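You operate a simulated robot arm through the tools that you are given. There is no shell and no other tool. Be economical: measure what you need, move in short steps, check, and stop when the job is done.

Carry out the task below with a simulated robot arm. There is one attempt and no reset: what you move stays moved.

TASK
Put two of the grey pads from the top of the wrap bench on the cream panel.
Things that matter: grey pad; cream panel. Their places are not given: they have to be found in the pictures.

It is judged by the outcome, as a careful person would: the job done as asked, and still so three seconds after it is handed in. It fails if anything else is knocked over, pushed out of place, dropped, spilled or broken.

THE ROBOT
A 7-joint arm with a two-finger parallel gripper, fixed in place. Base frame: the origin is at the foot of the arm, x ahead of it, y to its left, z up; the work surface is at about z = 800. Lengths are in mm, angles in degrees, forces in N, time in s.
With the tool pointing down near the work surface it reaches from about 300 to 700 mm from the base axis. Its first joint turns from -66.0 to 66.0 degrees. Payload 1.57 kg.
Tool frame: the origin (TCP) lies between the finger pads and is the grasp point; the fingertips stand 30 mm ahead of it; z points along the fingers, y is the line along which they close. The gripper opens to 110 mm. The fingers are 24 mm wide and 12 mm thick; the gripper's body (48 by 112 mm) begins 78 mm behind the TCP.
Orientation is told as [roll, pitch, yaw] about the base's x, y, z axes, in that order, counted from this pose: with the fingers straight down and closing along the base's y, the tool's x points along the base's -x, its y along +y and its z along -z.

THE INTERFACE
- The arm moves only by the tool step_arm. Its arguments are lists of equal length, an entry for each row: "delta_pos": the shift along the base's x, y, z in cm, a list of three; "angular": the turn, a rotation vector about the base's x, y, z in degrees, a list of three. In form: {"delta_pos": [[tx, ty, tz], ...], "angular": [[ax, ay, az], ...]}. A call has 1 to 12 rows; each row is the pose to reach, as a shift and turn from the pose commanded when the call began. "grip" is the finger opening in cm, from 0 to 11, set as the call begins (left out, the last holds). A row lasts 0.2 s, in which the tool goes at most 50 mm and 8.6 degrees; a call with a longer step from one row to the next is refused whole, and so is a gripper value outside its range. A pose out of reach is approached as far as the arm can. The call stops where the force on the tool passes 40 N (or 10 N more than at its start, if that is more) or the arm is blocked; 0.2 s more then pass. The fingers move at their own pace (about 108 mm/s each) and stop on an object; they squeeze with about 23 N. The grip force told is the motor's: it shows also when the fingers shut on nothing. Time passes only in rows, and 0.2 s behind the last, so rows that repeat a pose let the fingers close. It gives the time, the measured TCP pose, the force on the tool (base axes), the opening and the grip force at its end, in the units of the frame above (readings bear some noise), and new pictures: "pictures" is both (left out), scene, wrist or none.
- Cameras (640 x 400 px; columns grow to the right, rows downward): "scene" is fixed at [180.3, -408.4, 1403.1]; the picture's right is [0.64, -0.77, 0.00], its down [-0.50, -0.41, -0.76] and it looks along [0.59, 0.48, -0.65] (base axes); focal length 349 px, centre (320, 200). "wrist" rides on the gripper at [-36, 0, -80] in the tool frame; the picture's right is [0.00, -1.00, 0.00], its down [0.97, 0.00, -0.24] and it looks along [0.24, 0.00, 0.97] (tool axes); focal length 218 px, centre (320, 200).
- point_at(camera, pixels): for up to 12 pixels [column, row] of the newest picture of that camera ("zoom" is the newest enlarged one), the place [x, y, z] in the base frame of the surface seen there, good to about 3 mm, but the place of the scene camera against the robot may be out by one fixed shift of up to 12 mm in any direction. No time passes.
- inspect(camera, box): a new picture of the part [left, top, right, bottom] of that camera's present view, enlarged. No time passes.
- job_done(): hands the job in; it is judged then, once.

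Work in short steps. Measure before you move; look again where a grasp or a placing could have gone wrong, and mend it. You have 60 turns and 120 pictures in all, the two below and enlarged ones among them. Open the gripper and draw the arm clear of the work before you hand the job in, unless the task says otherwise; then end with one line.

The tools are called as a command line: name --argument value ..., lists and objects as JSON in quotes. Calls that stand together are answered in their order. step_arm: Moves the arm, as the interface text tells. Its arguments: {"type":"object","properties":{"delta_pos":{"type":"array"},"angular":{"type":"array"},"grip":{"type":"number"},"pictures":{"type":"string","enum":["both","scene","wrist","none"]}},"required":["delta_pos","angular"]} The other tools are called the same way: point_at (camera, pixels) gives the place of the surface under pixels of a picture; inspect (camera, box) takes an enlarged picture of a part of a camera's view; job_done () hands the job in.

At the start:

```text
time: 0.0
tcp_pos: [441.1, -25.3, 1052.1]
tool_rot: [0.0, 0.0, 0.0]
force: [0.5, 0.6, 0.0]
finger_gap: 110.0
grip_force: 0.0
```

scene: 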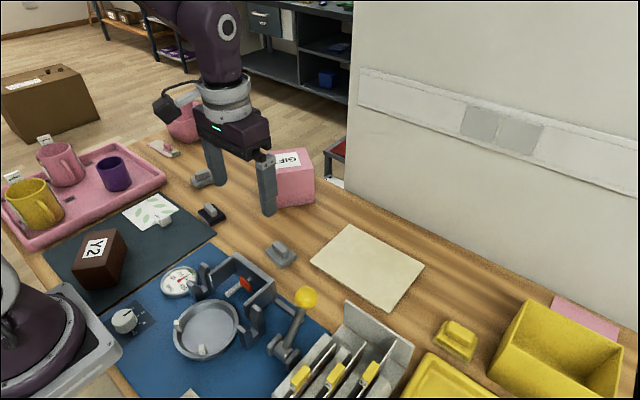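
wrist: 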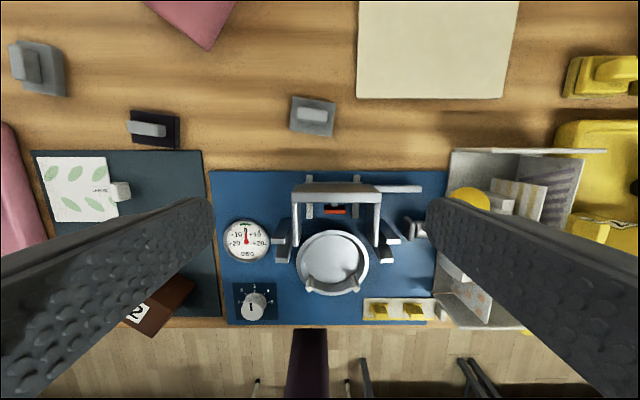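

I see grey pad-like items at scene (280,252) and (203,178), a dark one at (211,212), and a cream panel at (367,266). I'll zoom in and measure.

inspect --camera "scene" --box '[130, 120, 330, 280]'

inspect --camera "wrist" --box '[0, 0, 360, 200]'

point_at --camera "wrist" --pixels '[[27, 65], [60, 70], [38, 92], [312, 115], [333, 118], [312, 135], [148, 130], [358, 97], [503, 97], [437, 40], [362, 5], [515, 5]]'

point_at --camera "scene" --pixels '[[283, 246], [203, 176], [211, 208], [350, 226], [423, 264], [392, 309], [311, 262], [367, 266], [165, 149], [480, 122]]'

```text
2.50 times, centred on (230, 200) of scene
```

zoom: 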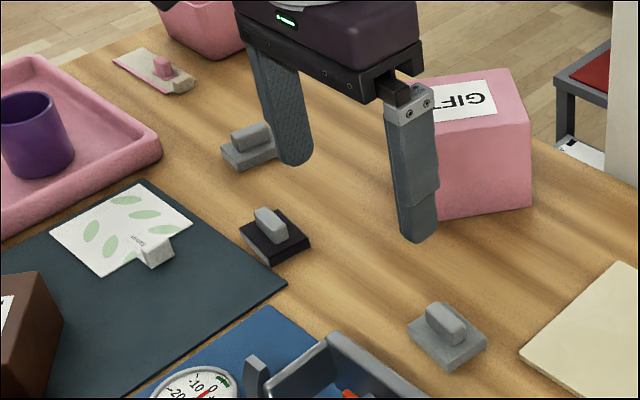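

```text
1.78 times, centred on (180, 100) of wrist
```

zoom: 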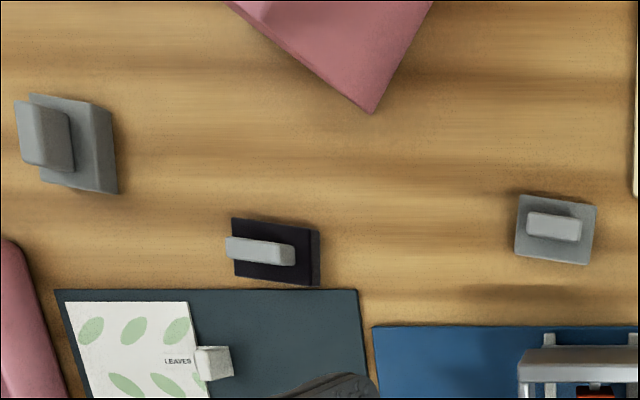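

```text
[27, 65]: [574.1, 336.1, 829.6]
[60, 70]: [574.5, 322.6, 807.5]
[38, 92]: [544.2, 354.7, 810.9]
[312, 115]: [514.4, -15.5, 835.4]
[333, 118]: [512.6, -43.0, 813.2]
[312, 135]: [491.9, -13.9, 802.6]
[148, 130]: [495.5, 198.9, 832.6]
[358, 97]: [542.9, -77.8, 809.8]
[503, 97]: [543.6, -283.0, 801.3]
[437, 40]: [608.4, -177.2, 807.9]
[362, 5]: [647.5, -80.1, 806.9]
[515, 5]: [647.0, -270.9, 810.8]
```

```text
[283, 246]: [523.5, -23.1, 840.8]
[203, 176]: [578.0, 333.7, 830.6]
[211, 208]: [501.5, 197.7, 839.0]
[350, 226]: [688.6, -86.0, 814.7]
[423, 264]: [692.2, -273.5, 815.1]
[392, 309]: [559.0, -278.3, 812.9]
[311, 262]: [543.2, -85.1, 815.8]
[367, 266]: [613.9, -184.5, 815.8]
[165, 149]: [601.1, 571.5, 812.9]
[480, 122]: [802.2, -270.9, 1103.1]
```

Two plain grey pads lie at about (512,-17) and (574,336); the one between them has a black base. The panel spans x 543–690, y -80 to -280. I'll move above the first pad to measure its handle.

step_arm --delta_pos '[[2.4, 0.3, -3], [4.8, 0.6, -6], [7, 0.8, -9], [7, 0.8, -10]]' --angular '[[0, 0, 0], [0, 0, 0], [0, 0, 0], [0, 0, 0]]' --pictures "wrist"

inspect --camera "wrist" --box '[240, 150, 400, 250]'

```text
time: 1.0
tcp_pos: [511.6, -19.4, 950.3]
tool_rot: [-0.1, 0.0, 0.0]
force: [-0.4, 0.6, -0.2]
finger_gap: 110.0
grip_force: 0.1
```

wrist: 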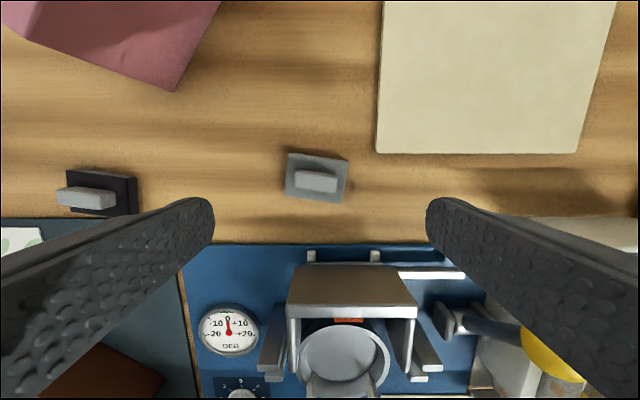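

```text
4.00 times, centred on (320, 200) of wrist
```

zoom: 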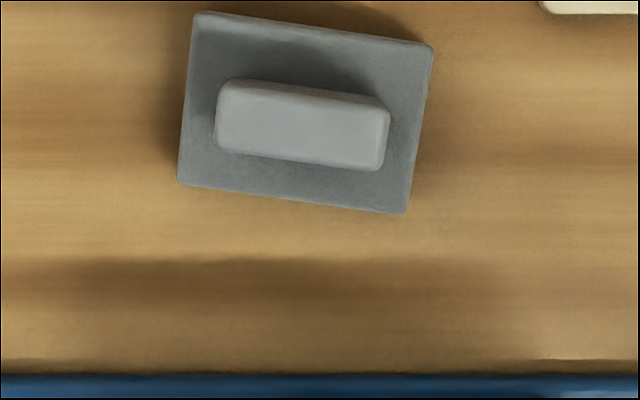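

point_at --camera "zoom" --pixels '[[230, 97], [378, 112], [225, 145], [370, 160], [302, 128], [200, 25], [420, 55], [190, 175], [395, 203], [300, 250]]'

point_at --camera "wrist" --pixels '[[380, 150], [575, 150], [480, 80], [346, 275], [390, 10], [610, 10], [310, 265], [430, 270], [371, 255]]'

```text
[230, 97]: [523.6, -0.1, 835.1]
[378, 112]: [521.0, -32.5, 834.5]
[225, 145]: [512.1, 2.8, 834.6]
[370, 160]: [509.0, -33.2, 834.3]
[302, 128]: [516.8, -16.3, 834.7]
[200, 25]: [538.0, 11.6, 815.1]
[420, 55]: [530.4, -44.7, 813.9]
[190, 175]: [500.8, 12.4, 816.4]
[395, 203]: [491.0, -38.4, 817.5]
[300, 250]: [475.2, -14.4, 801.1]
```

```text
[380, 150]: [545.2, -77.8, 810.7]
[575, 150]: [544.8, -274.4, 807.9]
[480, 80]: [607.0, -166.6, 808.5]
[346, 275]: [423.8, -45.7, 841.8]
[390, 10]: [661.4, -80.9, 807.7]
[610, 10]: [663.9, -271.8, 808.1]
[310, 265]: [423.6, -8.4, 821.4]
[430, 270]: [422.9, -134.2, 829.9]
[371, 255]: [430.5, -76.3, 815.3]
```

Pad 1: centre (516.5,-16.5), handle 38×17 mm, turned about -7°, handle top z≈834.5, base top z≈816. I'll lower over it with yaw -7, gripping the handle lengthwise.

step_arm --delta_pos '[[0.5, 0.2, -3], [0.5, 0.2, -6], [0.5, 0.2, -8], [0.5, 0.2, -8]]' --angular '[[0, 0, -4], [0, 0, -7], [0, 0, -7], [0, 0, -7]]' --grip 7 --pictures "both"

```text
time: 2.0
tcp_pos: [516.7, -17.2, 869.9]
tool_rot: [0.0, 0.0, -6.9]
force: [-0.3, 0.0, -0.5]
finger_gap: 70.0
grip_force: 0.1
```

scene: 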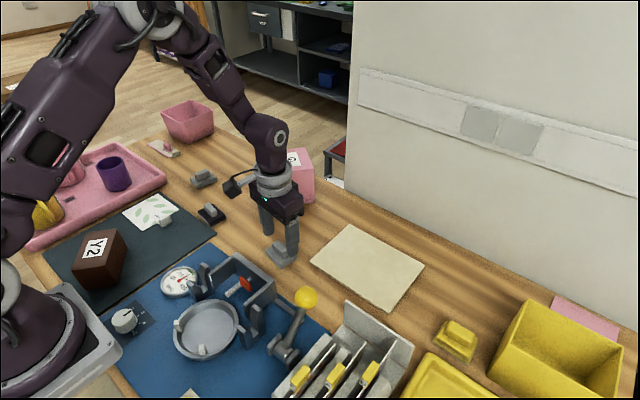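
wrist: 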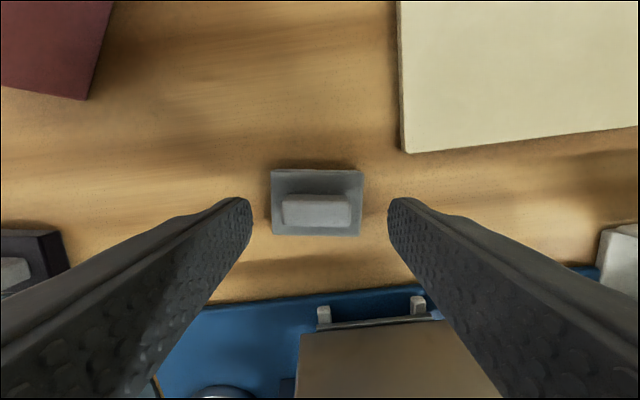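

The handle is aligned and centred between the fingers at (317,210). I'll lower 20 mm, then close.

step_arm --delta_pos '[[0, 0, -1], [0, 0, -2.0], [0, 0, -2.0]]' --angular '[[0, 0, 0], [0, 0, 0], [0, 0, 0]]' --pictures "wrist"

step_arm --delta_pos '[[0, 0, 0], [0, 0, 0], [0, 0, 0]]' --angular '[[0, 0, 0], [0, 0, 0], [0, 0, 0]]' --grip 2 --pictures "wrist"

```text
time: 2.8
tcp_pos: [516.6, -16.7, 853.1]
tool_rot: [0.0, 0.0, -7.0]
force: [-0.5, 1.2, 0.2]
finger_gap: 70.0
grip_force: 0.0
```

wrist: 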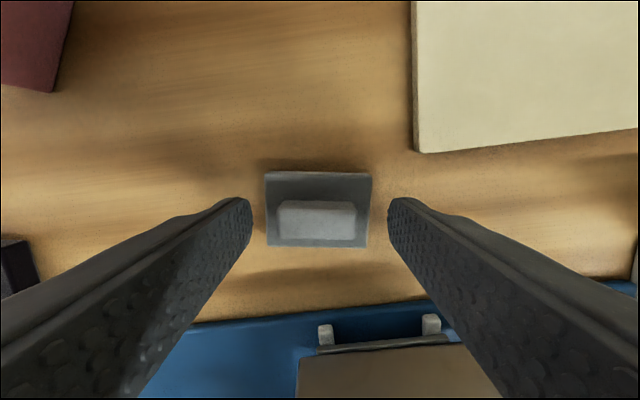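

```text
time: 3.6
tcp_pos: [515.5, -16.0, 852.8]
tool_rot: [0.0, 0.0, -7.0]
force: [-0.3, -0.6, -0.2]
finger_gap: 39.0
grip_force: 23.2
```

wrist: 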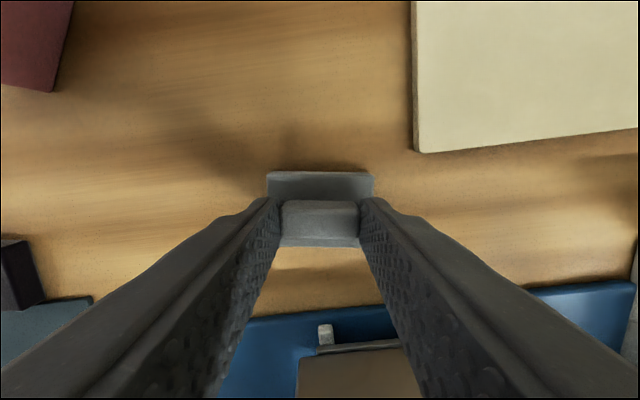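

Gripped with a 39 mm gap. I'll lift, carry to panel point (617,-130) and turn it square.

step_arm --delta_pos '[[0, 0, 2], [0, 0, 5], [3, -3.5, 6], [6, -7, 6], [9, -10, 6], [10, -11.4, 6], [10, -11.4, 6]]' --angular '[[0, 0, 0], [0, 0, 0], [0, 0, 3], [0, 0, 7], [0, 0, 7], [0, 0, 7], [0, 0, 7]]'

```text
time: 5.2
tcp_pos: [614.7, -129.1, 911.7]
tool_rot: [0.1, 0.0, -0.1]
force: [0.8, 0.1, 0.6]
finger_gap: 20.0
grip_force: 0.1
```

scene: 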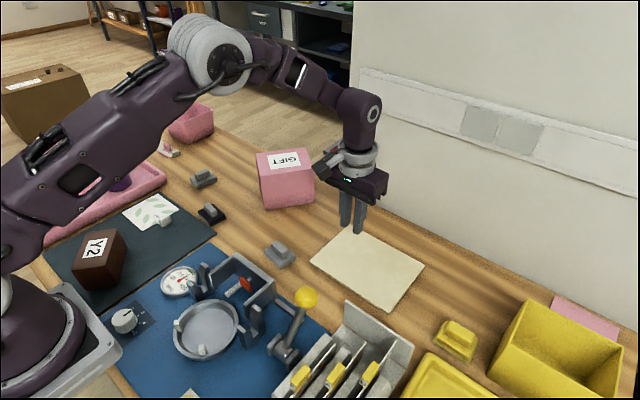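
wrist: 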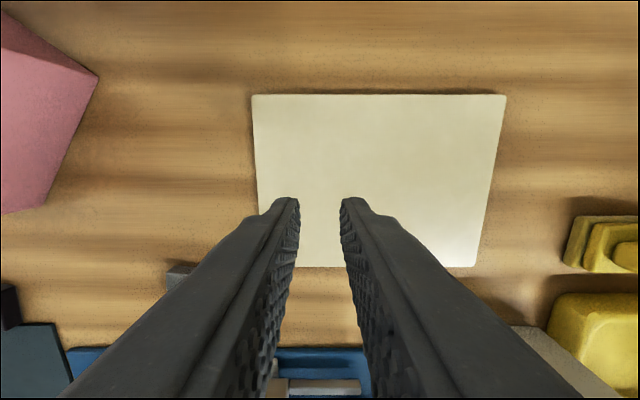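

The pad slipped out on the lift and stayed at its place. I'll return above it and re-measure, then grip across the handle, deeper, and lift more slowly.

step_arm --delta_pos '[[-3, 3.5, 2], [-6, 7, 3], [-9, 10, 4], [-10, 11.4, 4], [-10, 11.4, 4], [-10, 11.4, 4], [-10, 11.4, 4], [-10, 11.4, 4], [-10, 11.4, 4], [-10, 11.4, 4], [-10, 11.4, 4]]' --angular '[[0, 0, 8], [0, 0, 16], [0, 0, 24], [0, 0, 32], [0, 0, 40], [0, 0, 48], [0, 0, 56], [0, 0, 64], [0, 0, 72], [0, 0, 80], [0, 0, 83]]' --grip 8 --pictures "wrist"

inspect --camera "wrist" --box '[240, 150, 400, 250]'

```text
refused: row 1 steps farther than a row can; nothing moved
```

```text
4.00 times, centred on (320, 200) of wrist
```

zoom: 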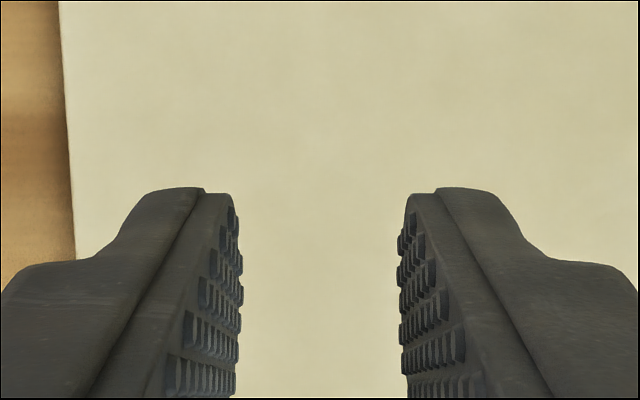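

The first row stepped just over 50 mm, so the call was refused. I'll use smaller steps.

step_arm --delta_pos '[[-2, 2.5, 2], [-4, 5, 3], [-6, 7.5, 4], [-8, 9.5, 4], [-10, 11.4, 4], [-10, 11.4, 4], [-10, 11.4, 4], [-10, 11.4, 4], [-10, 11.4, 4], [-10, 11.4, 4], [-10, 11.4, 4]]' --angular '[[0, 0, 8], [0, 0, 16], [0, 0, 24], [0, 0, 32], [0, 0, 40], [0, 0, 48], [0, 0, 56], [0, 0, 64], [0, 0, 72], [0, 0, 80], [0, 0, 83]]' --grip 8 --pictures "wrist"

inspect --camera "wrist" --box '[240, 150, 400, 250]'

```text
time: 7.6
tcp_pos: [516.0, -15.7, 951.3]
tool_rot: [0.0, 0.0, 83.3]
force: [-0.3, 0.5, 0.1]
finger_gap: 80.0
grip_force: 0.1
```

wrist: 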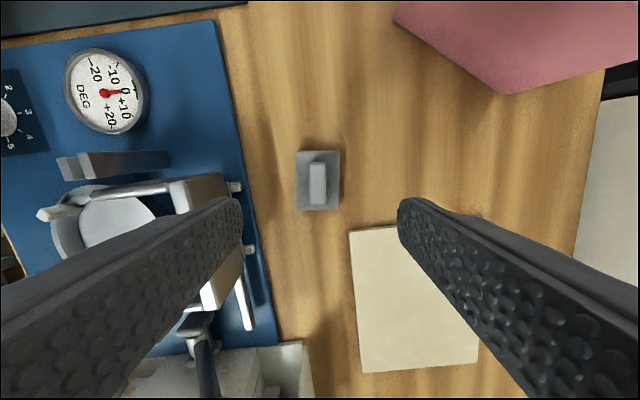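

```text
4.00 times, centred on (320, 200) of wrist
```

zoom: 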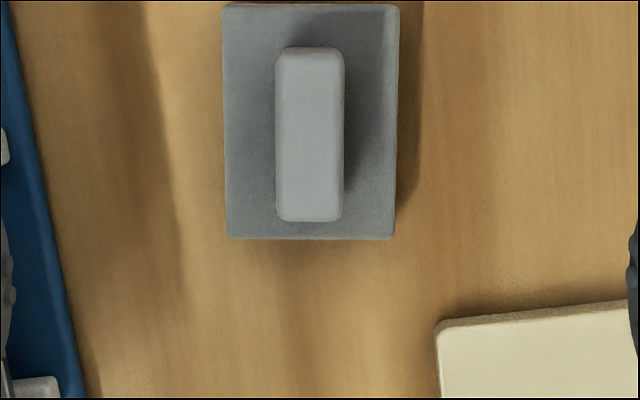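

point_at --camera "zoom" --pixels '[[290, 65], [333, 65], [290, 205], [333, 205], [310, 135], [230, 15], [390, 15], [235, 230], [388, 230]]'

point_at --camera "wrist" --pixels '[[235, 190], [215, 190], [205, 182], [249, 250]]'

```text
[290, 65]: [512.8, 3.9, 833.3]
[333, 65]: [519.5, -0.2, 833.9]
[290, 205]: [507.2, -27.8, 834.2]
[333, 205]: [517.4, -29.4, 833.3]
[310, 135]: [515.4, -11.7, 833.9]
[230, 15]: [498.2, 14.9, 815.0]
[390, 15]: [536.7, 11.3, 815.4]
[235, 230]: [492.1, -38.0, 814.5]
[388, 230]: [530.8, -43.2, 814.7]
```

```text
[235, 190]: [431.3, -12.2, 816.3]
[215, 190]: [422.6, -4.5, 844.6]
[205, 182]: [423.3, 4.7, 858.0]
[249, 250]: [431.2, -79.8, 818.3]
```

Handle centre is (514.5,-13.5). I'll descend with a 50 mm gap until the tips are just above the base plate.

step_arm --delta_pos '[[-0.1, 0.2, -4], [-0.1, 0.2, -8], [-0.1, 0.2, -9.7], [-0.1, 0.2, -10.4], [-0.1, 0.2, -10.4]]' --angular '[[0, 0, 0], [0, 0, 0], [0, 0, 0], [0, 0, 0], [0, 0, 0]]' --grip 5 --pictures "wrist"

```text
time: 8.8
tcp_pos: [513.2, -12.3, 848.2]
tool_rot: [0.0, 0.0, 83.0]
force: [-0.2, -0.1, -0.4]
finger_gap: 49.9
grip_force: 0.0
```

wrist: 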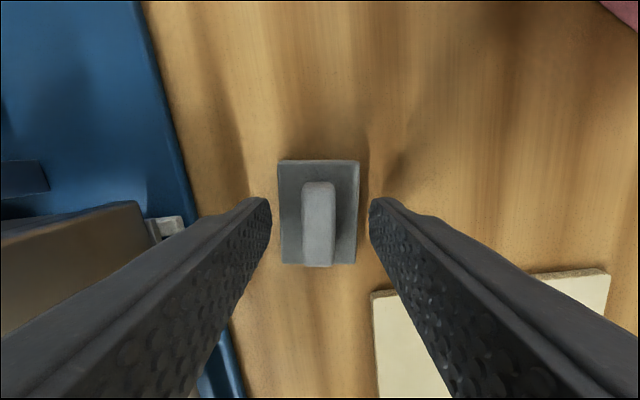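

The handle is centred. I'll close, then lift slowly a little to check.

step_arm --delta_pos '[[0, 0, 0], [0, 0, 0], [0, 0, 0], [0, 0, 0], [0, 0, 0.3], [0, 0, 0.7], [0, 0, 1.2], [0, 0, 1.8], [0, 0, 2.4]]' --angular '[[0, 0, 0], [0, 0, 0], [0, 0, 0], [0, 0, 0], [0, 0, 0], [0, 0, 0], [0, 0, 0], [0, 0, 0], [0, 0, 0]]' --grip 0

```text
time: 10.8
tcp_pos: [514.4, -13.7, 871.3]
tool_rot: [0.1, 0.1, 83.0]
force: [-0.1, 0.5, -0.6]
finger_gap: 14.8
grip_force: 23.3
```

scene: 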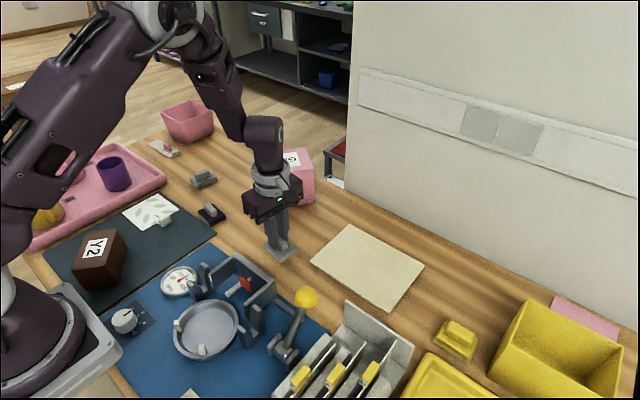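
wrist: 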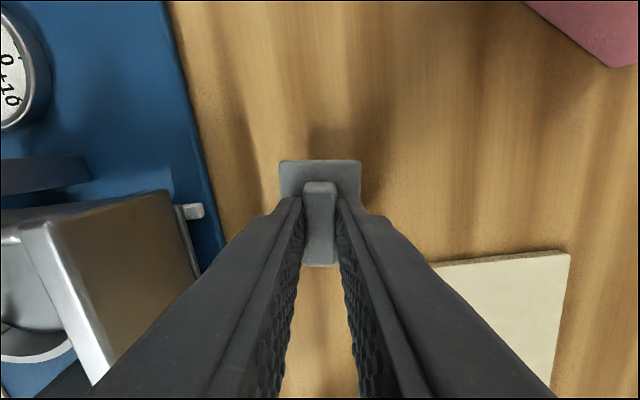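

The pad is held (gap 14.8 mm, same size in the wrist view while the bench receded). I'll carry it slowly over the panel, squared to 90°.

step_arm --delta_pos '[[0, 0, 0.6], [0, 0, 1.6], [0.7, -0.8, 2.6], [2, -2.2, 3], [3.5, -4, 3], [5, -5.7, 3], [6.5, -7.4, 3], [8, -9.1, 3], [9.2, -10.5, 3], [10, -11.4, 3], [10.2, -11.6, 3], [10.2, -11.6, 3]]' --angular '[[0, 0, 0], [0, 0, 0], [0, 0, 0], [0, 0, 1], [0, 0, 2], [0, 0, 3], [0, 0, 4], [0, 0, 5], [0, 0, 6], [0, 0, 7], [0, 0, 7], [0, 0, 7]]'

```text
time: 13.4
tcp_pos: [614.8, -130.1, 901.4]
tool_rot: [0.0, 0.0, 90.0]
force: [-0.1, 1.0, -1.1]
finger_gap: 14.7
grip_force: 22.9
```

scene: 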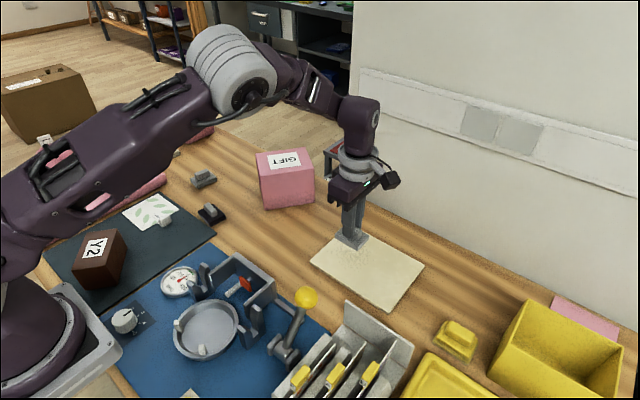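
wrist: 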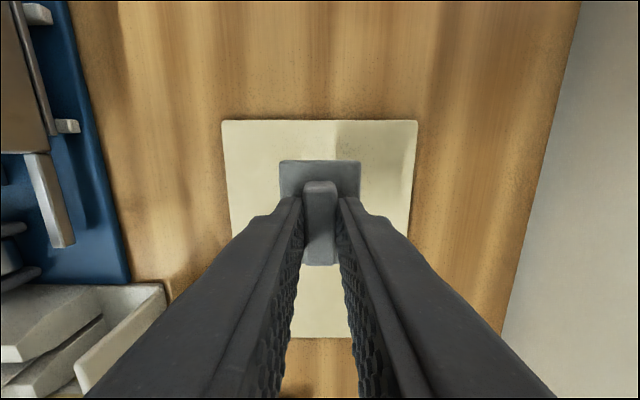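

Over the panel, I lower to about contact height (pad bottom should meet the panel at TCP z≈856) and check the force.

step_arm --delta_pos '[[0, 0, -1], [0, 0, -2.5], [0, 0, -3.7], [0, 0, -4.2], [0, 0, -4.4], [0, 0, -4.5]]' --angular '[[0, 0, 0], [0, 0, 0], [0, 0, 0], [0, 0, 0], [0, 0, 0], [0, 0, 0]]' --pictures "none"

step_arm --delta_pos '[[0, 0, -0.1], [0, 0, -0.1]]' --angular '[[0, 0, 0], [0, 0, 0]]'

```text
time: 14.8
tcp_pos: [615.4, -129.4, 855.5]
tool_rot: [0.0, 0.0, 90.0]
force: [0.2, 0.3, -0.5]
finger_gap: 14.8
grip_force: 22.9
```

```text
time: 15.4
tcp_pos: [615.9, -130.4, 857.5]
tool_rot: [-0.1, 0.0, 90.0]
force: [-4.1, 1.1, 15.4]
finger_gap: 14.9
grip_force: 22.7
```

scene: 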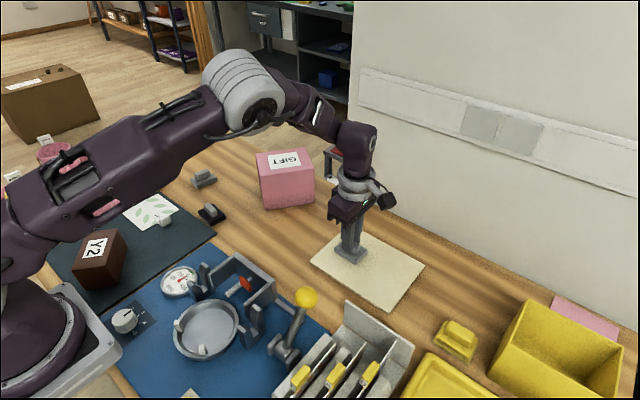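
wrist: 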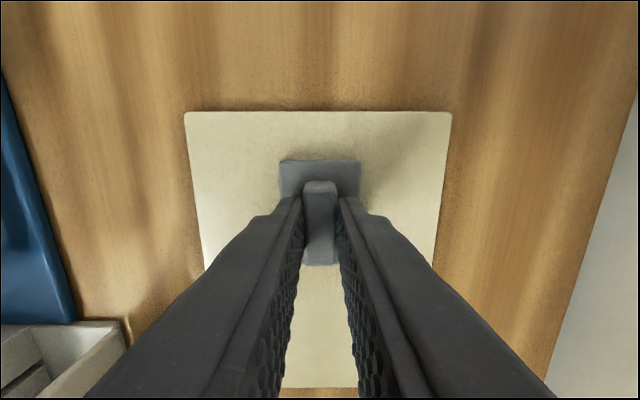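

Contact is felt (15 N). I'll release and rise.

step_arm --delta_pos '[[0, 0, 0.1], [0, 0, 0.1], [0, 0, 0.1], [0, 0, 1], [0, 0, 4], [0, 0, 8], [0, 0, 11]]' --angular '[[0, 0, 0], [0, 0, 0], [0, 0, 0], [0, 0, 0], [0, 0, 0], [0, 0, 0], [0, 0, 0]]' --grip 5

```text
time: 17.0
tcp_pos: [616.4, -130.7, 966.7]
tool_rot: [0.0, 0.0, 90.0]
force: [0.5, -0.1, 0.5]
finger_gap: 49.7
grip_force: 0.1
```

scene: 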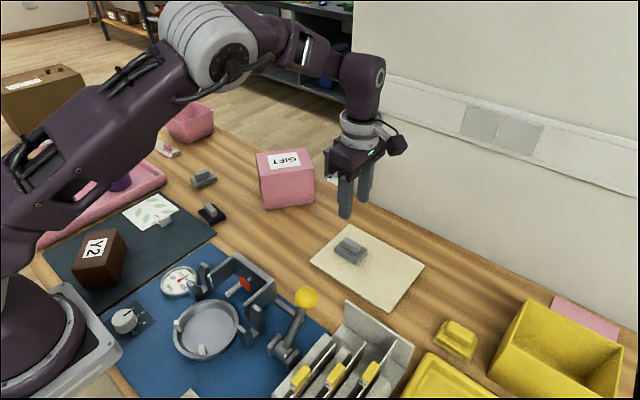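
wrist: 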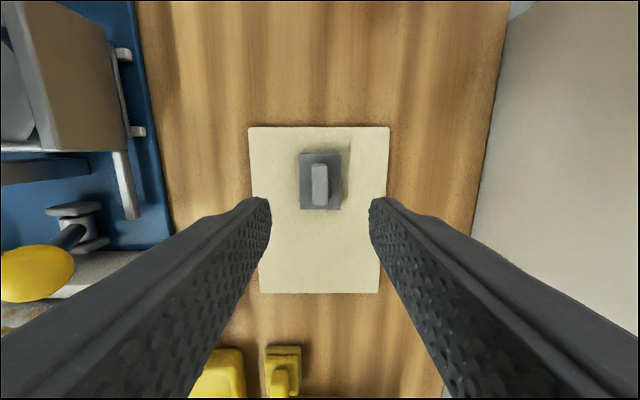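

Pad 1 sits on the panel. Next I check the gift box height on the way, and pad 2's surroundings.

point_at --camera "scene" --pixels '[[259, 155], [303, 148], [316, 178], [270, 183], [268, 207], [350, 247], [203, 176], [205, 184], [192, 181], [217, 179]]'

inspect --camera "scene" --box '[140, 130, 260, 205]'

```text
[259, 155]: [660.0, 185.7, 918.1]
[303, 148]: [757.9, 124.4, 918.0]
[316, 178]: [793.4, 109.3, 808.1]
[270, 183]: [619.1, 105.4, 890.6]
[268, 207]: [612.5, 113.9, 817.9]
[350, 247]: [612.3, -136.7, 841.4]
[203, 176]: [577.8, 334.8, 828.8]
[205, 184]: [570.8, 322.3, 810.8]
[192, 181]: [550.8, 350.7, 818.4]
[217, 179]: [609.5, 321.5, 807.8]
```

```text
5.33 times, centred on (200, 168) of scene
```

zoom: 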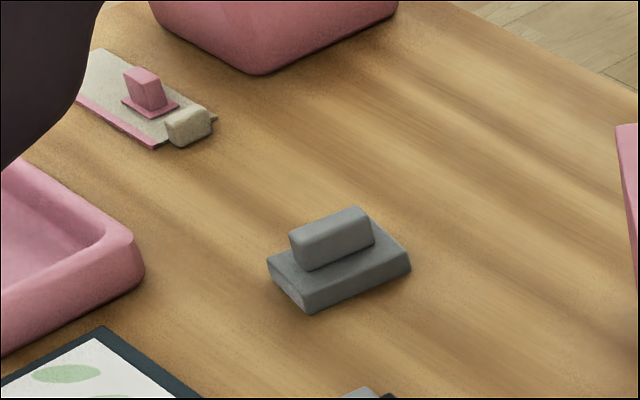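

The box tops out at z≈918 (x>612, y 105–185). I'll travel at z≈1035 along x≈520, turning back to yaw 0.

step_arm --delta_pos '[[-1, 0, 4], [-4, 2, 7], [-7, 5, 7], [-10, 8, 7], [-10, 12.5, 7], [-10, 17, 7], [-10, 21.5, 7], [-10, 26, 7], [-10, 30.5, 7], [-10, 35, 7], [-8, 39, 7], [-6, 43, 7]]' --angular '[[0, 0, -8], [0, 0, -16], [0, 0, -24], [0, 0, -32], [0, 0, -40], [0, 0, -48], [0, 0, -56], [0, 0, -64], [0, 0, -72], [0, 0, -80], [0, 0, -88], [0, 0, -90]]' --grip 8

inspect --camera "wrist" --box '[200, 100, 440, 250]'

```text
time: 19.6
tcp_pos: [554.5, 300.2, 1034.9]
tool_rot: [-0.1, 0.0, -0.2]
force: [0.4, 0.0, 0.3]
finger_gap: 80.1
grip_force: 0.1
```

scene: 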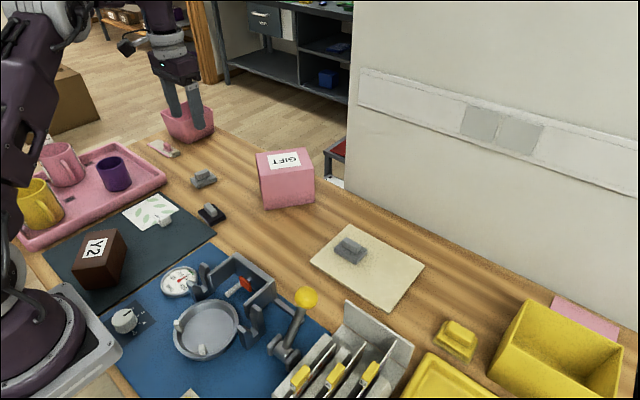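
wrist: 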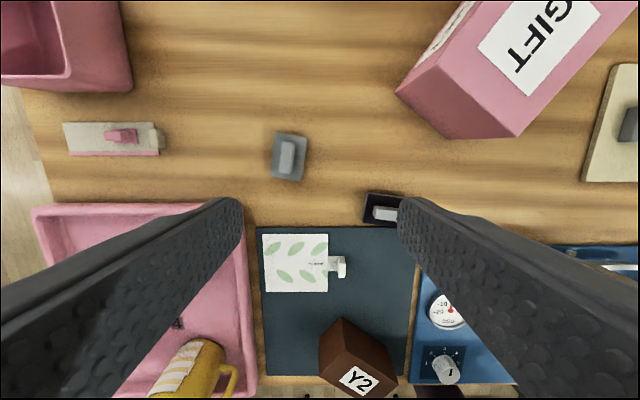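

```text
2.67 times, centred on (320, 175) of wrist
```

zoom: 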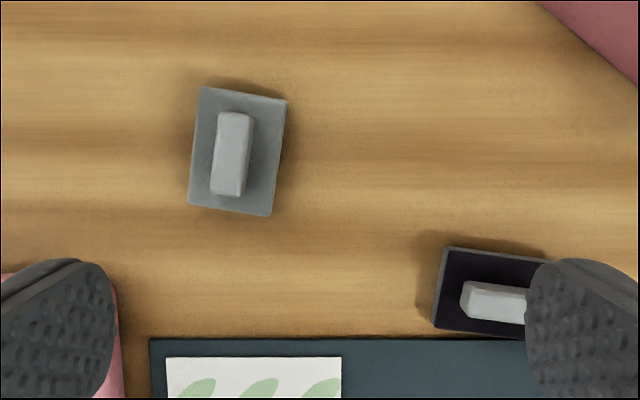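

Pad 2's handle lies along x, turned about -7°, so yaw -7 grips across it. I'll move above it and measure.

step_arm --delta_pos '[[0.7, 1.2, -2.5], [1.4, 2.4, -5], [2, 3.4, -7.5], [2, 3.4, -8.5]]' --angular '[[0, 0, -4], [0, 0, -7], [0, 0, -7], [0, 0, -7]]' --pictures "wrist"

inspect --camera "wrist" --box '[240, 150, 400, 250]'

```text
time: 20.6
tcp_pos: [577.1, 335.6, 948.7]
tool_rot: [0.0, -0.1, -7.0]
force: [-0.5, -0.4, 1.0]
finger_gap: 80.0
grip_force: 0.2
```

wrist: 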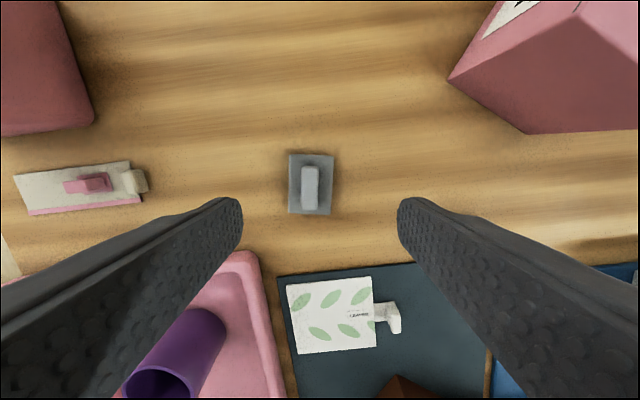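

```text
4.00 times, centred on (320, 200) of wrist
```

zoom: 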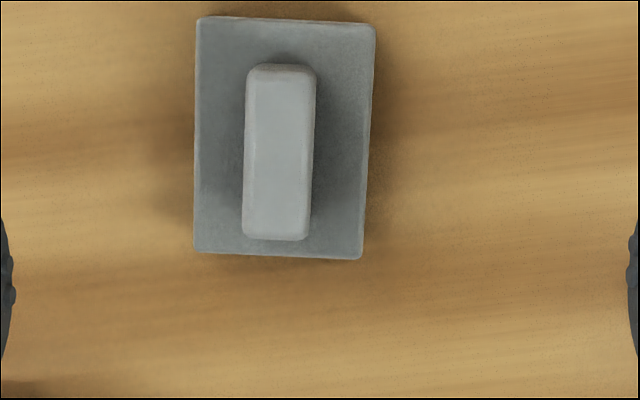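

point_at --camera "zoom" --pixels '[[258, 80], [305, 80], [252, 225], [300, 225], [280, 150], [203, 25], [367, 32], [200, 245], [355, 250]]'

```text
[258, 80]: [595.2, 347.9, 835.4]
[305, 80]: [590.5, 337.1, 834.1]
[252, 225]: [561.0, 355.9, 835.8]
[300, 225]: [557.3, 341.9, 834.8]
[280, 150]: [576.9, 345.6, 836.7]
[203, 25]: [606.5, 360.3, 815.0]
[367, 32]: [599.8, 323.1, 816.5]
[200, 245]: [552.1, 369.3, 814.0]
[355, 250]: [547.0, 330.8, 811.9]
```

Handle centre is (576,345.7), yaw about -9°. I'll descend with a 50 mm gap.

step_arm --delta_pos '[[0, 1.15, -3], [0, 1.15, -7], [0, 1.15, -9.5], [0, 1.15, -10.1], [0, 1.15, -10.1]]' --angular '[[0, 0, -2], [0, 0, -2], [0, 0, -2], [0, 0, -2], [0, 0, -2]]' --grip 5 --pictures "wrist"

```text
time: 21.8
tcp_pos: [575.8, 346.6, 849.0]
tool_rot: [-0.1, -0.1, -8.9]
force: [0.4, 0.3, -0.5]
finger_gap: 50.2
grip_force: 0.1
```

wrist: 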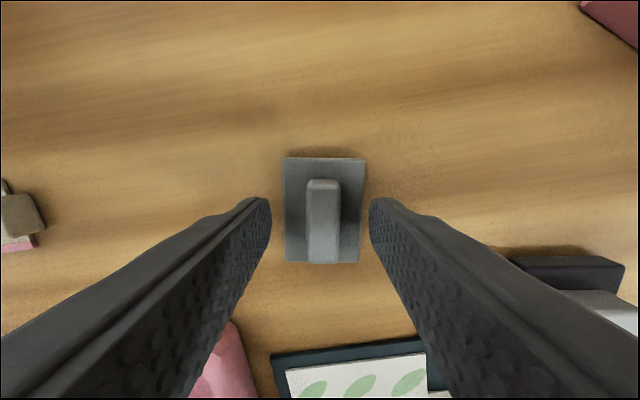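

The handle is centred. I'll close and lift slowly.

step_arm --delta_pos '[[0, 0, 0], [0, 0, 0], [0, 0, 0], [0, 0, 0], [0, 0, 0.3], [0, 0, 0.7], [0, 0, 1.2], [0, 0, 1.8], [0, 0, 2.6], [0, 0, 3.6]]' --angular '[[0, 0, 0], [0, 0, 0], [0, 0, 0], [0, 0, 0], [0, 0, 0], [0, 0, 0], [0, 0, 0], [0, 0, 0], [0, 0, 0], [0, 0, 0]]' --grip 0 --pictures "wrist"

```text
time: 24.0
tcp_pos: [577.1, 344.7, 887.3]
tool_rot: [-0.1, 0.0, -9.0]
force: [-0.1, 0.3, -0.9]
finger_gap: 15.0
grip_force: 22.8
```

wrist: 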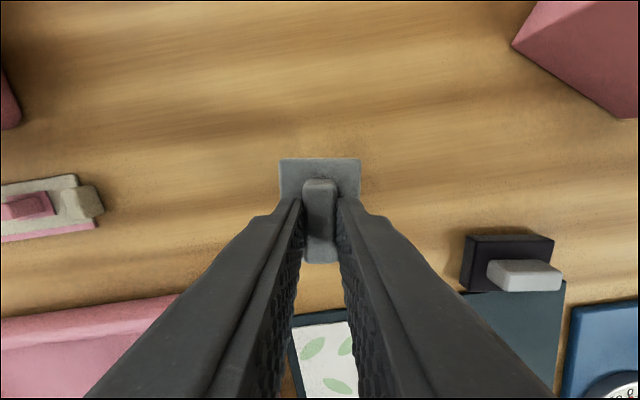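

Held (15 mm gap). I'll raise high and travel around the box.

step_arm --delta_pos '[[0, 0, 1.5], [0, 0, 4], [-0.5, -0.5, 7], [-2, -1.5, 10], [-4, -3, 12], [-6, -5.5, 13.5], [-7.5, -8.5, 14], [-7.5, -12, 14], [-7.5, -15.5, 14], [-7.5, -19, 14], [-7.5, -22, 14], [-7.5, -24, 14]]' --angular '[[0, 0, 0], [0, 0, 0], [0, 0, 0], [0, 0, 1], [0, 0, 2], [0, 0, 3], [0, 0, 4], [0, 0, 5], [0, 0, 6], [0, 0, 7], [0, 0, 8], [0, 0, 9]]' --pictures "wrist"

step_arm --delta_pos '[[0, -1.5, 0], [0, -4, 0], [0, -7.5, 0], [0, -11, 0], [1, -14.5, 0], [2.5, -18, 0], [4.5, -21.5, 0], [6.5, -25, 0], [8.5, -28, 0], [10, -30.5, 0], [11, -32.3, 0], [11.1, -32.8, 0]]' --angular '[[0, 0, 0], [0, 0, 0], [0, 0, 0], [0, 0, 0], [0, 0, 0], [0, 0, 0], [0, 0, 0], [0, 0, 0], [0, 0, 0], [0, 0, 0], [0, 0, 0], [0, 0, 0]]'

```text
time: 26.6
tcp_pos: [500.3, 105.2, 1024.1]
tool_rot: [0.0, 0.0, 0.2]
force: [-0.6, -0.4, -0.5]
finger_gap: 14.7
grip_force: 23.5
```

wrist: 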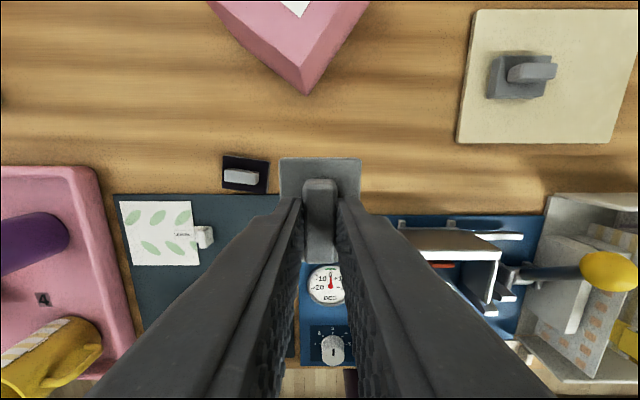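

```text
time: 29.2
tcp_pos: [611.5, -221.2, 1027.3]
tool_rot: [0.0, 0.0, 0.0]
force: [0.0, -0.6, 0.5]
finger_gap: 15.0
grip_force: 23.3
```

scene: 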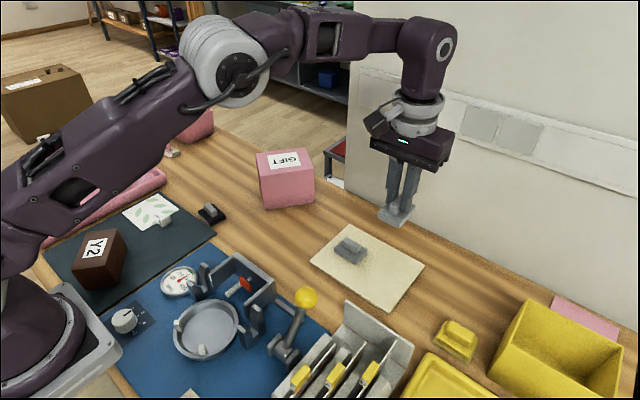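
wrist: 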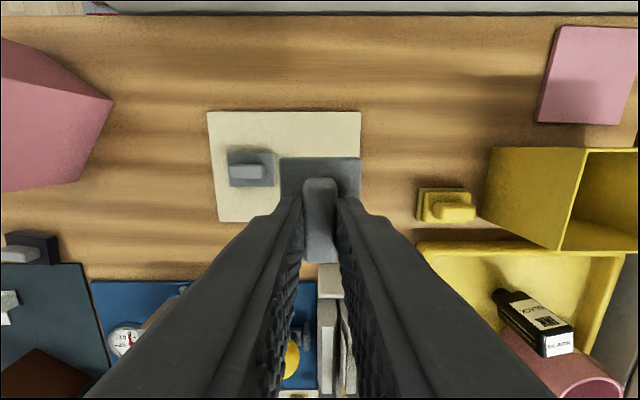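

I lower to about 13 mm above the panel and look.

step_arm --delta_pos '[[0, 0, -2], [0, 0, -5], [0, 0, -8], [0, 0, -11], [0, 0, -13.5], [0, 0, -15], [0, 0, -15.5], [0, 0, -15.5]]' --angular '[[0, 0, 0], [0, 0, 0], [0, 0, 0], [0, 0, 0], [0, 0, 0], [0, 0, 0], [0, 0, 0], [0, 0, 0]]'

```text
time: 31.0
tcp_pos: [612.1, -221.7, 870.4]
tool_rot: [0.0, 0.1, 0.0]
force: [-0.8, -0.6, -0.1]
finger_gap: 14.7
grip_force: 22.8
```

scene: 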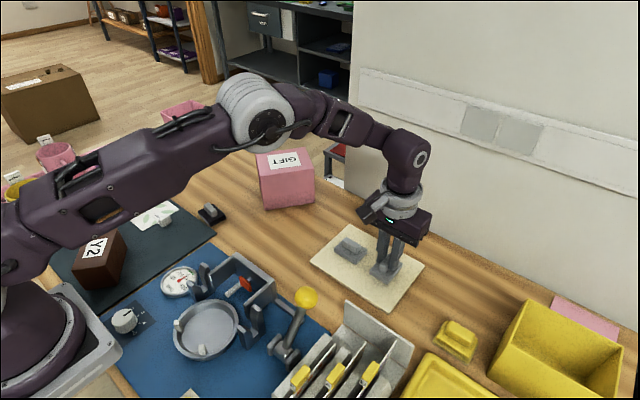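
wrist: 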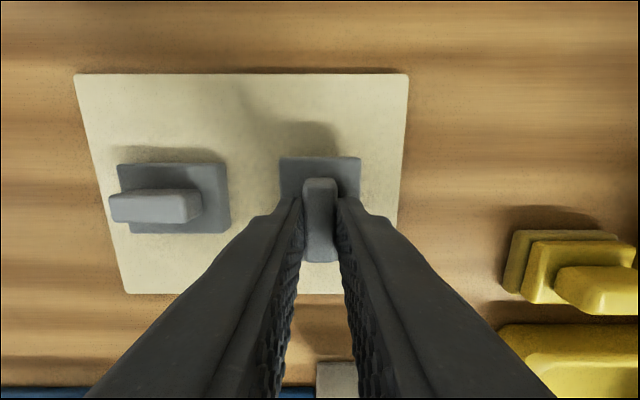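

Pad 2 is well inside the panel and clear of pad 1. I'll lower to contact.

step_arm --delta_pos '[[0, 0, -0.5], [0, 0, -1.0], [0, 0, -1.2], [0, 0, -1.3], [0, 0, -1.3]]' --angular '[[0, 0, 0], [0, 0, 0], [0, 0, 0], [0, 0, 0], [0, 0, 0]]' --pictures "none"

```text
time: 32.2
tcp_pos: [612.3, -222.6, 857.3]
tool_rot: [-0.1, 0.0, 0.0]
force: [0.5, -0.1, 0.2]
finger_gap: 14.9
grip_force: 22.8
```

step_arm --delta_pos '[[0, 0, -0.1], [0, 0, -0.1]]' --angular '[[0, 0, 0], [0, 0, 0]]' --pictures "none"

```text
time: 32.8
tcp_pos: [612.0, -222.5, 856.9]
tool_rot: [0.0, 0.0, 0.1]
force: [-0.1, 0.9, 0.4]
finger_gap: 14.6
grip_force: 23.1
```

No contact yet, so I go down 1 mm at a time.

step_arm --delta_pos '[[0, 0, -0.1], [0, 0, -0.1]]' --angular '[[0, 0, 0], [0, 0, 0]]' --pictures "none"

```text
time: 33.4
tcp_pos: [612.3, -222.1, 855.7]
tool_rot: [0.0, 0.0, 0.0]
force: [-2.1, 0.9, 9.3]
finger_gap: 14.6
grip_force: 22.9
```

Contact (9 N). I'll release and rise clear.

step_arm --delta_pos '[[0, 0, 0], [0, 0, 0], [0, 0, 0.1], [0, 0, 1], [0, 0, 4], [-2, 0, 8], [-5, 2, 11], [-8, 5, 13], [-11, 8, 15], [-14, 11, 16]]' --angular '[[0, 0, 0], [0, 0, 0], [0, 0, 0], [0, 0, 0], [0, 0, 0], [0, 0, 0], [0, 0, 0], [0, 0, 0], [0, 0, 0], [0, 0, 0]]' --grip 5

inspect --camera "scene" --box '[290, 210, 450, 310]'

```text
time: 35.6
tcp_pos: [471.3, -113.5, 1014.9]
tool_rot: [0.0, 0.0, 0.1]
force: [-0.9, 0.1, 0.1]
finger_gap: 49.8
grip_force: 0.0
```

scene: 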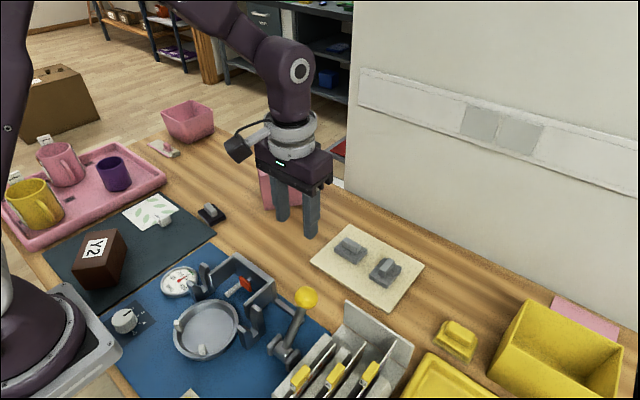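
wrist: 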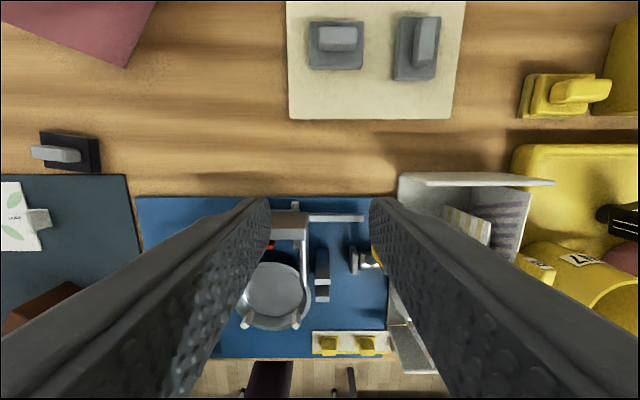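

```text
4.00 times, centred on (370, 260) of scene
```

zoom: 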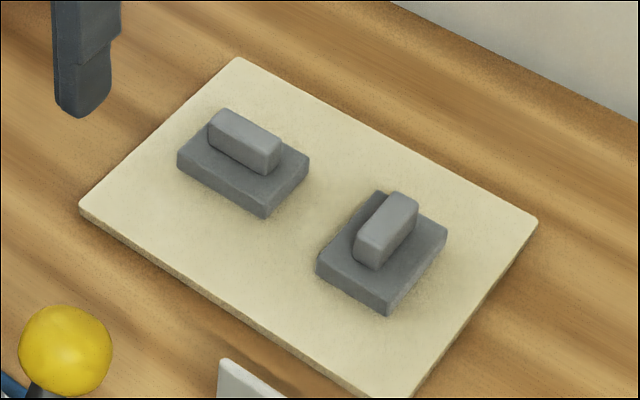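

Both grey pads lie flat on the cream panel, and the arm is clear with the gripper open.

job_done

```text
The job is handed in.
```

Two grey pads from the wrap bench are now lying flat on the cream panel; the first pad slipped out of the gripper once, but nothing else was moved, and the job is handed in.
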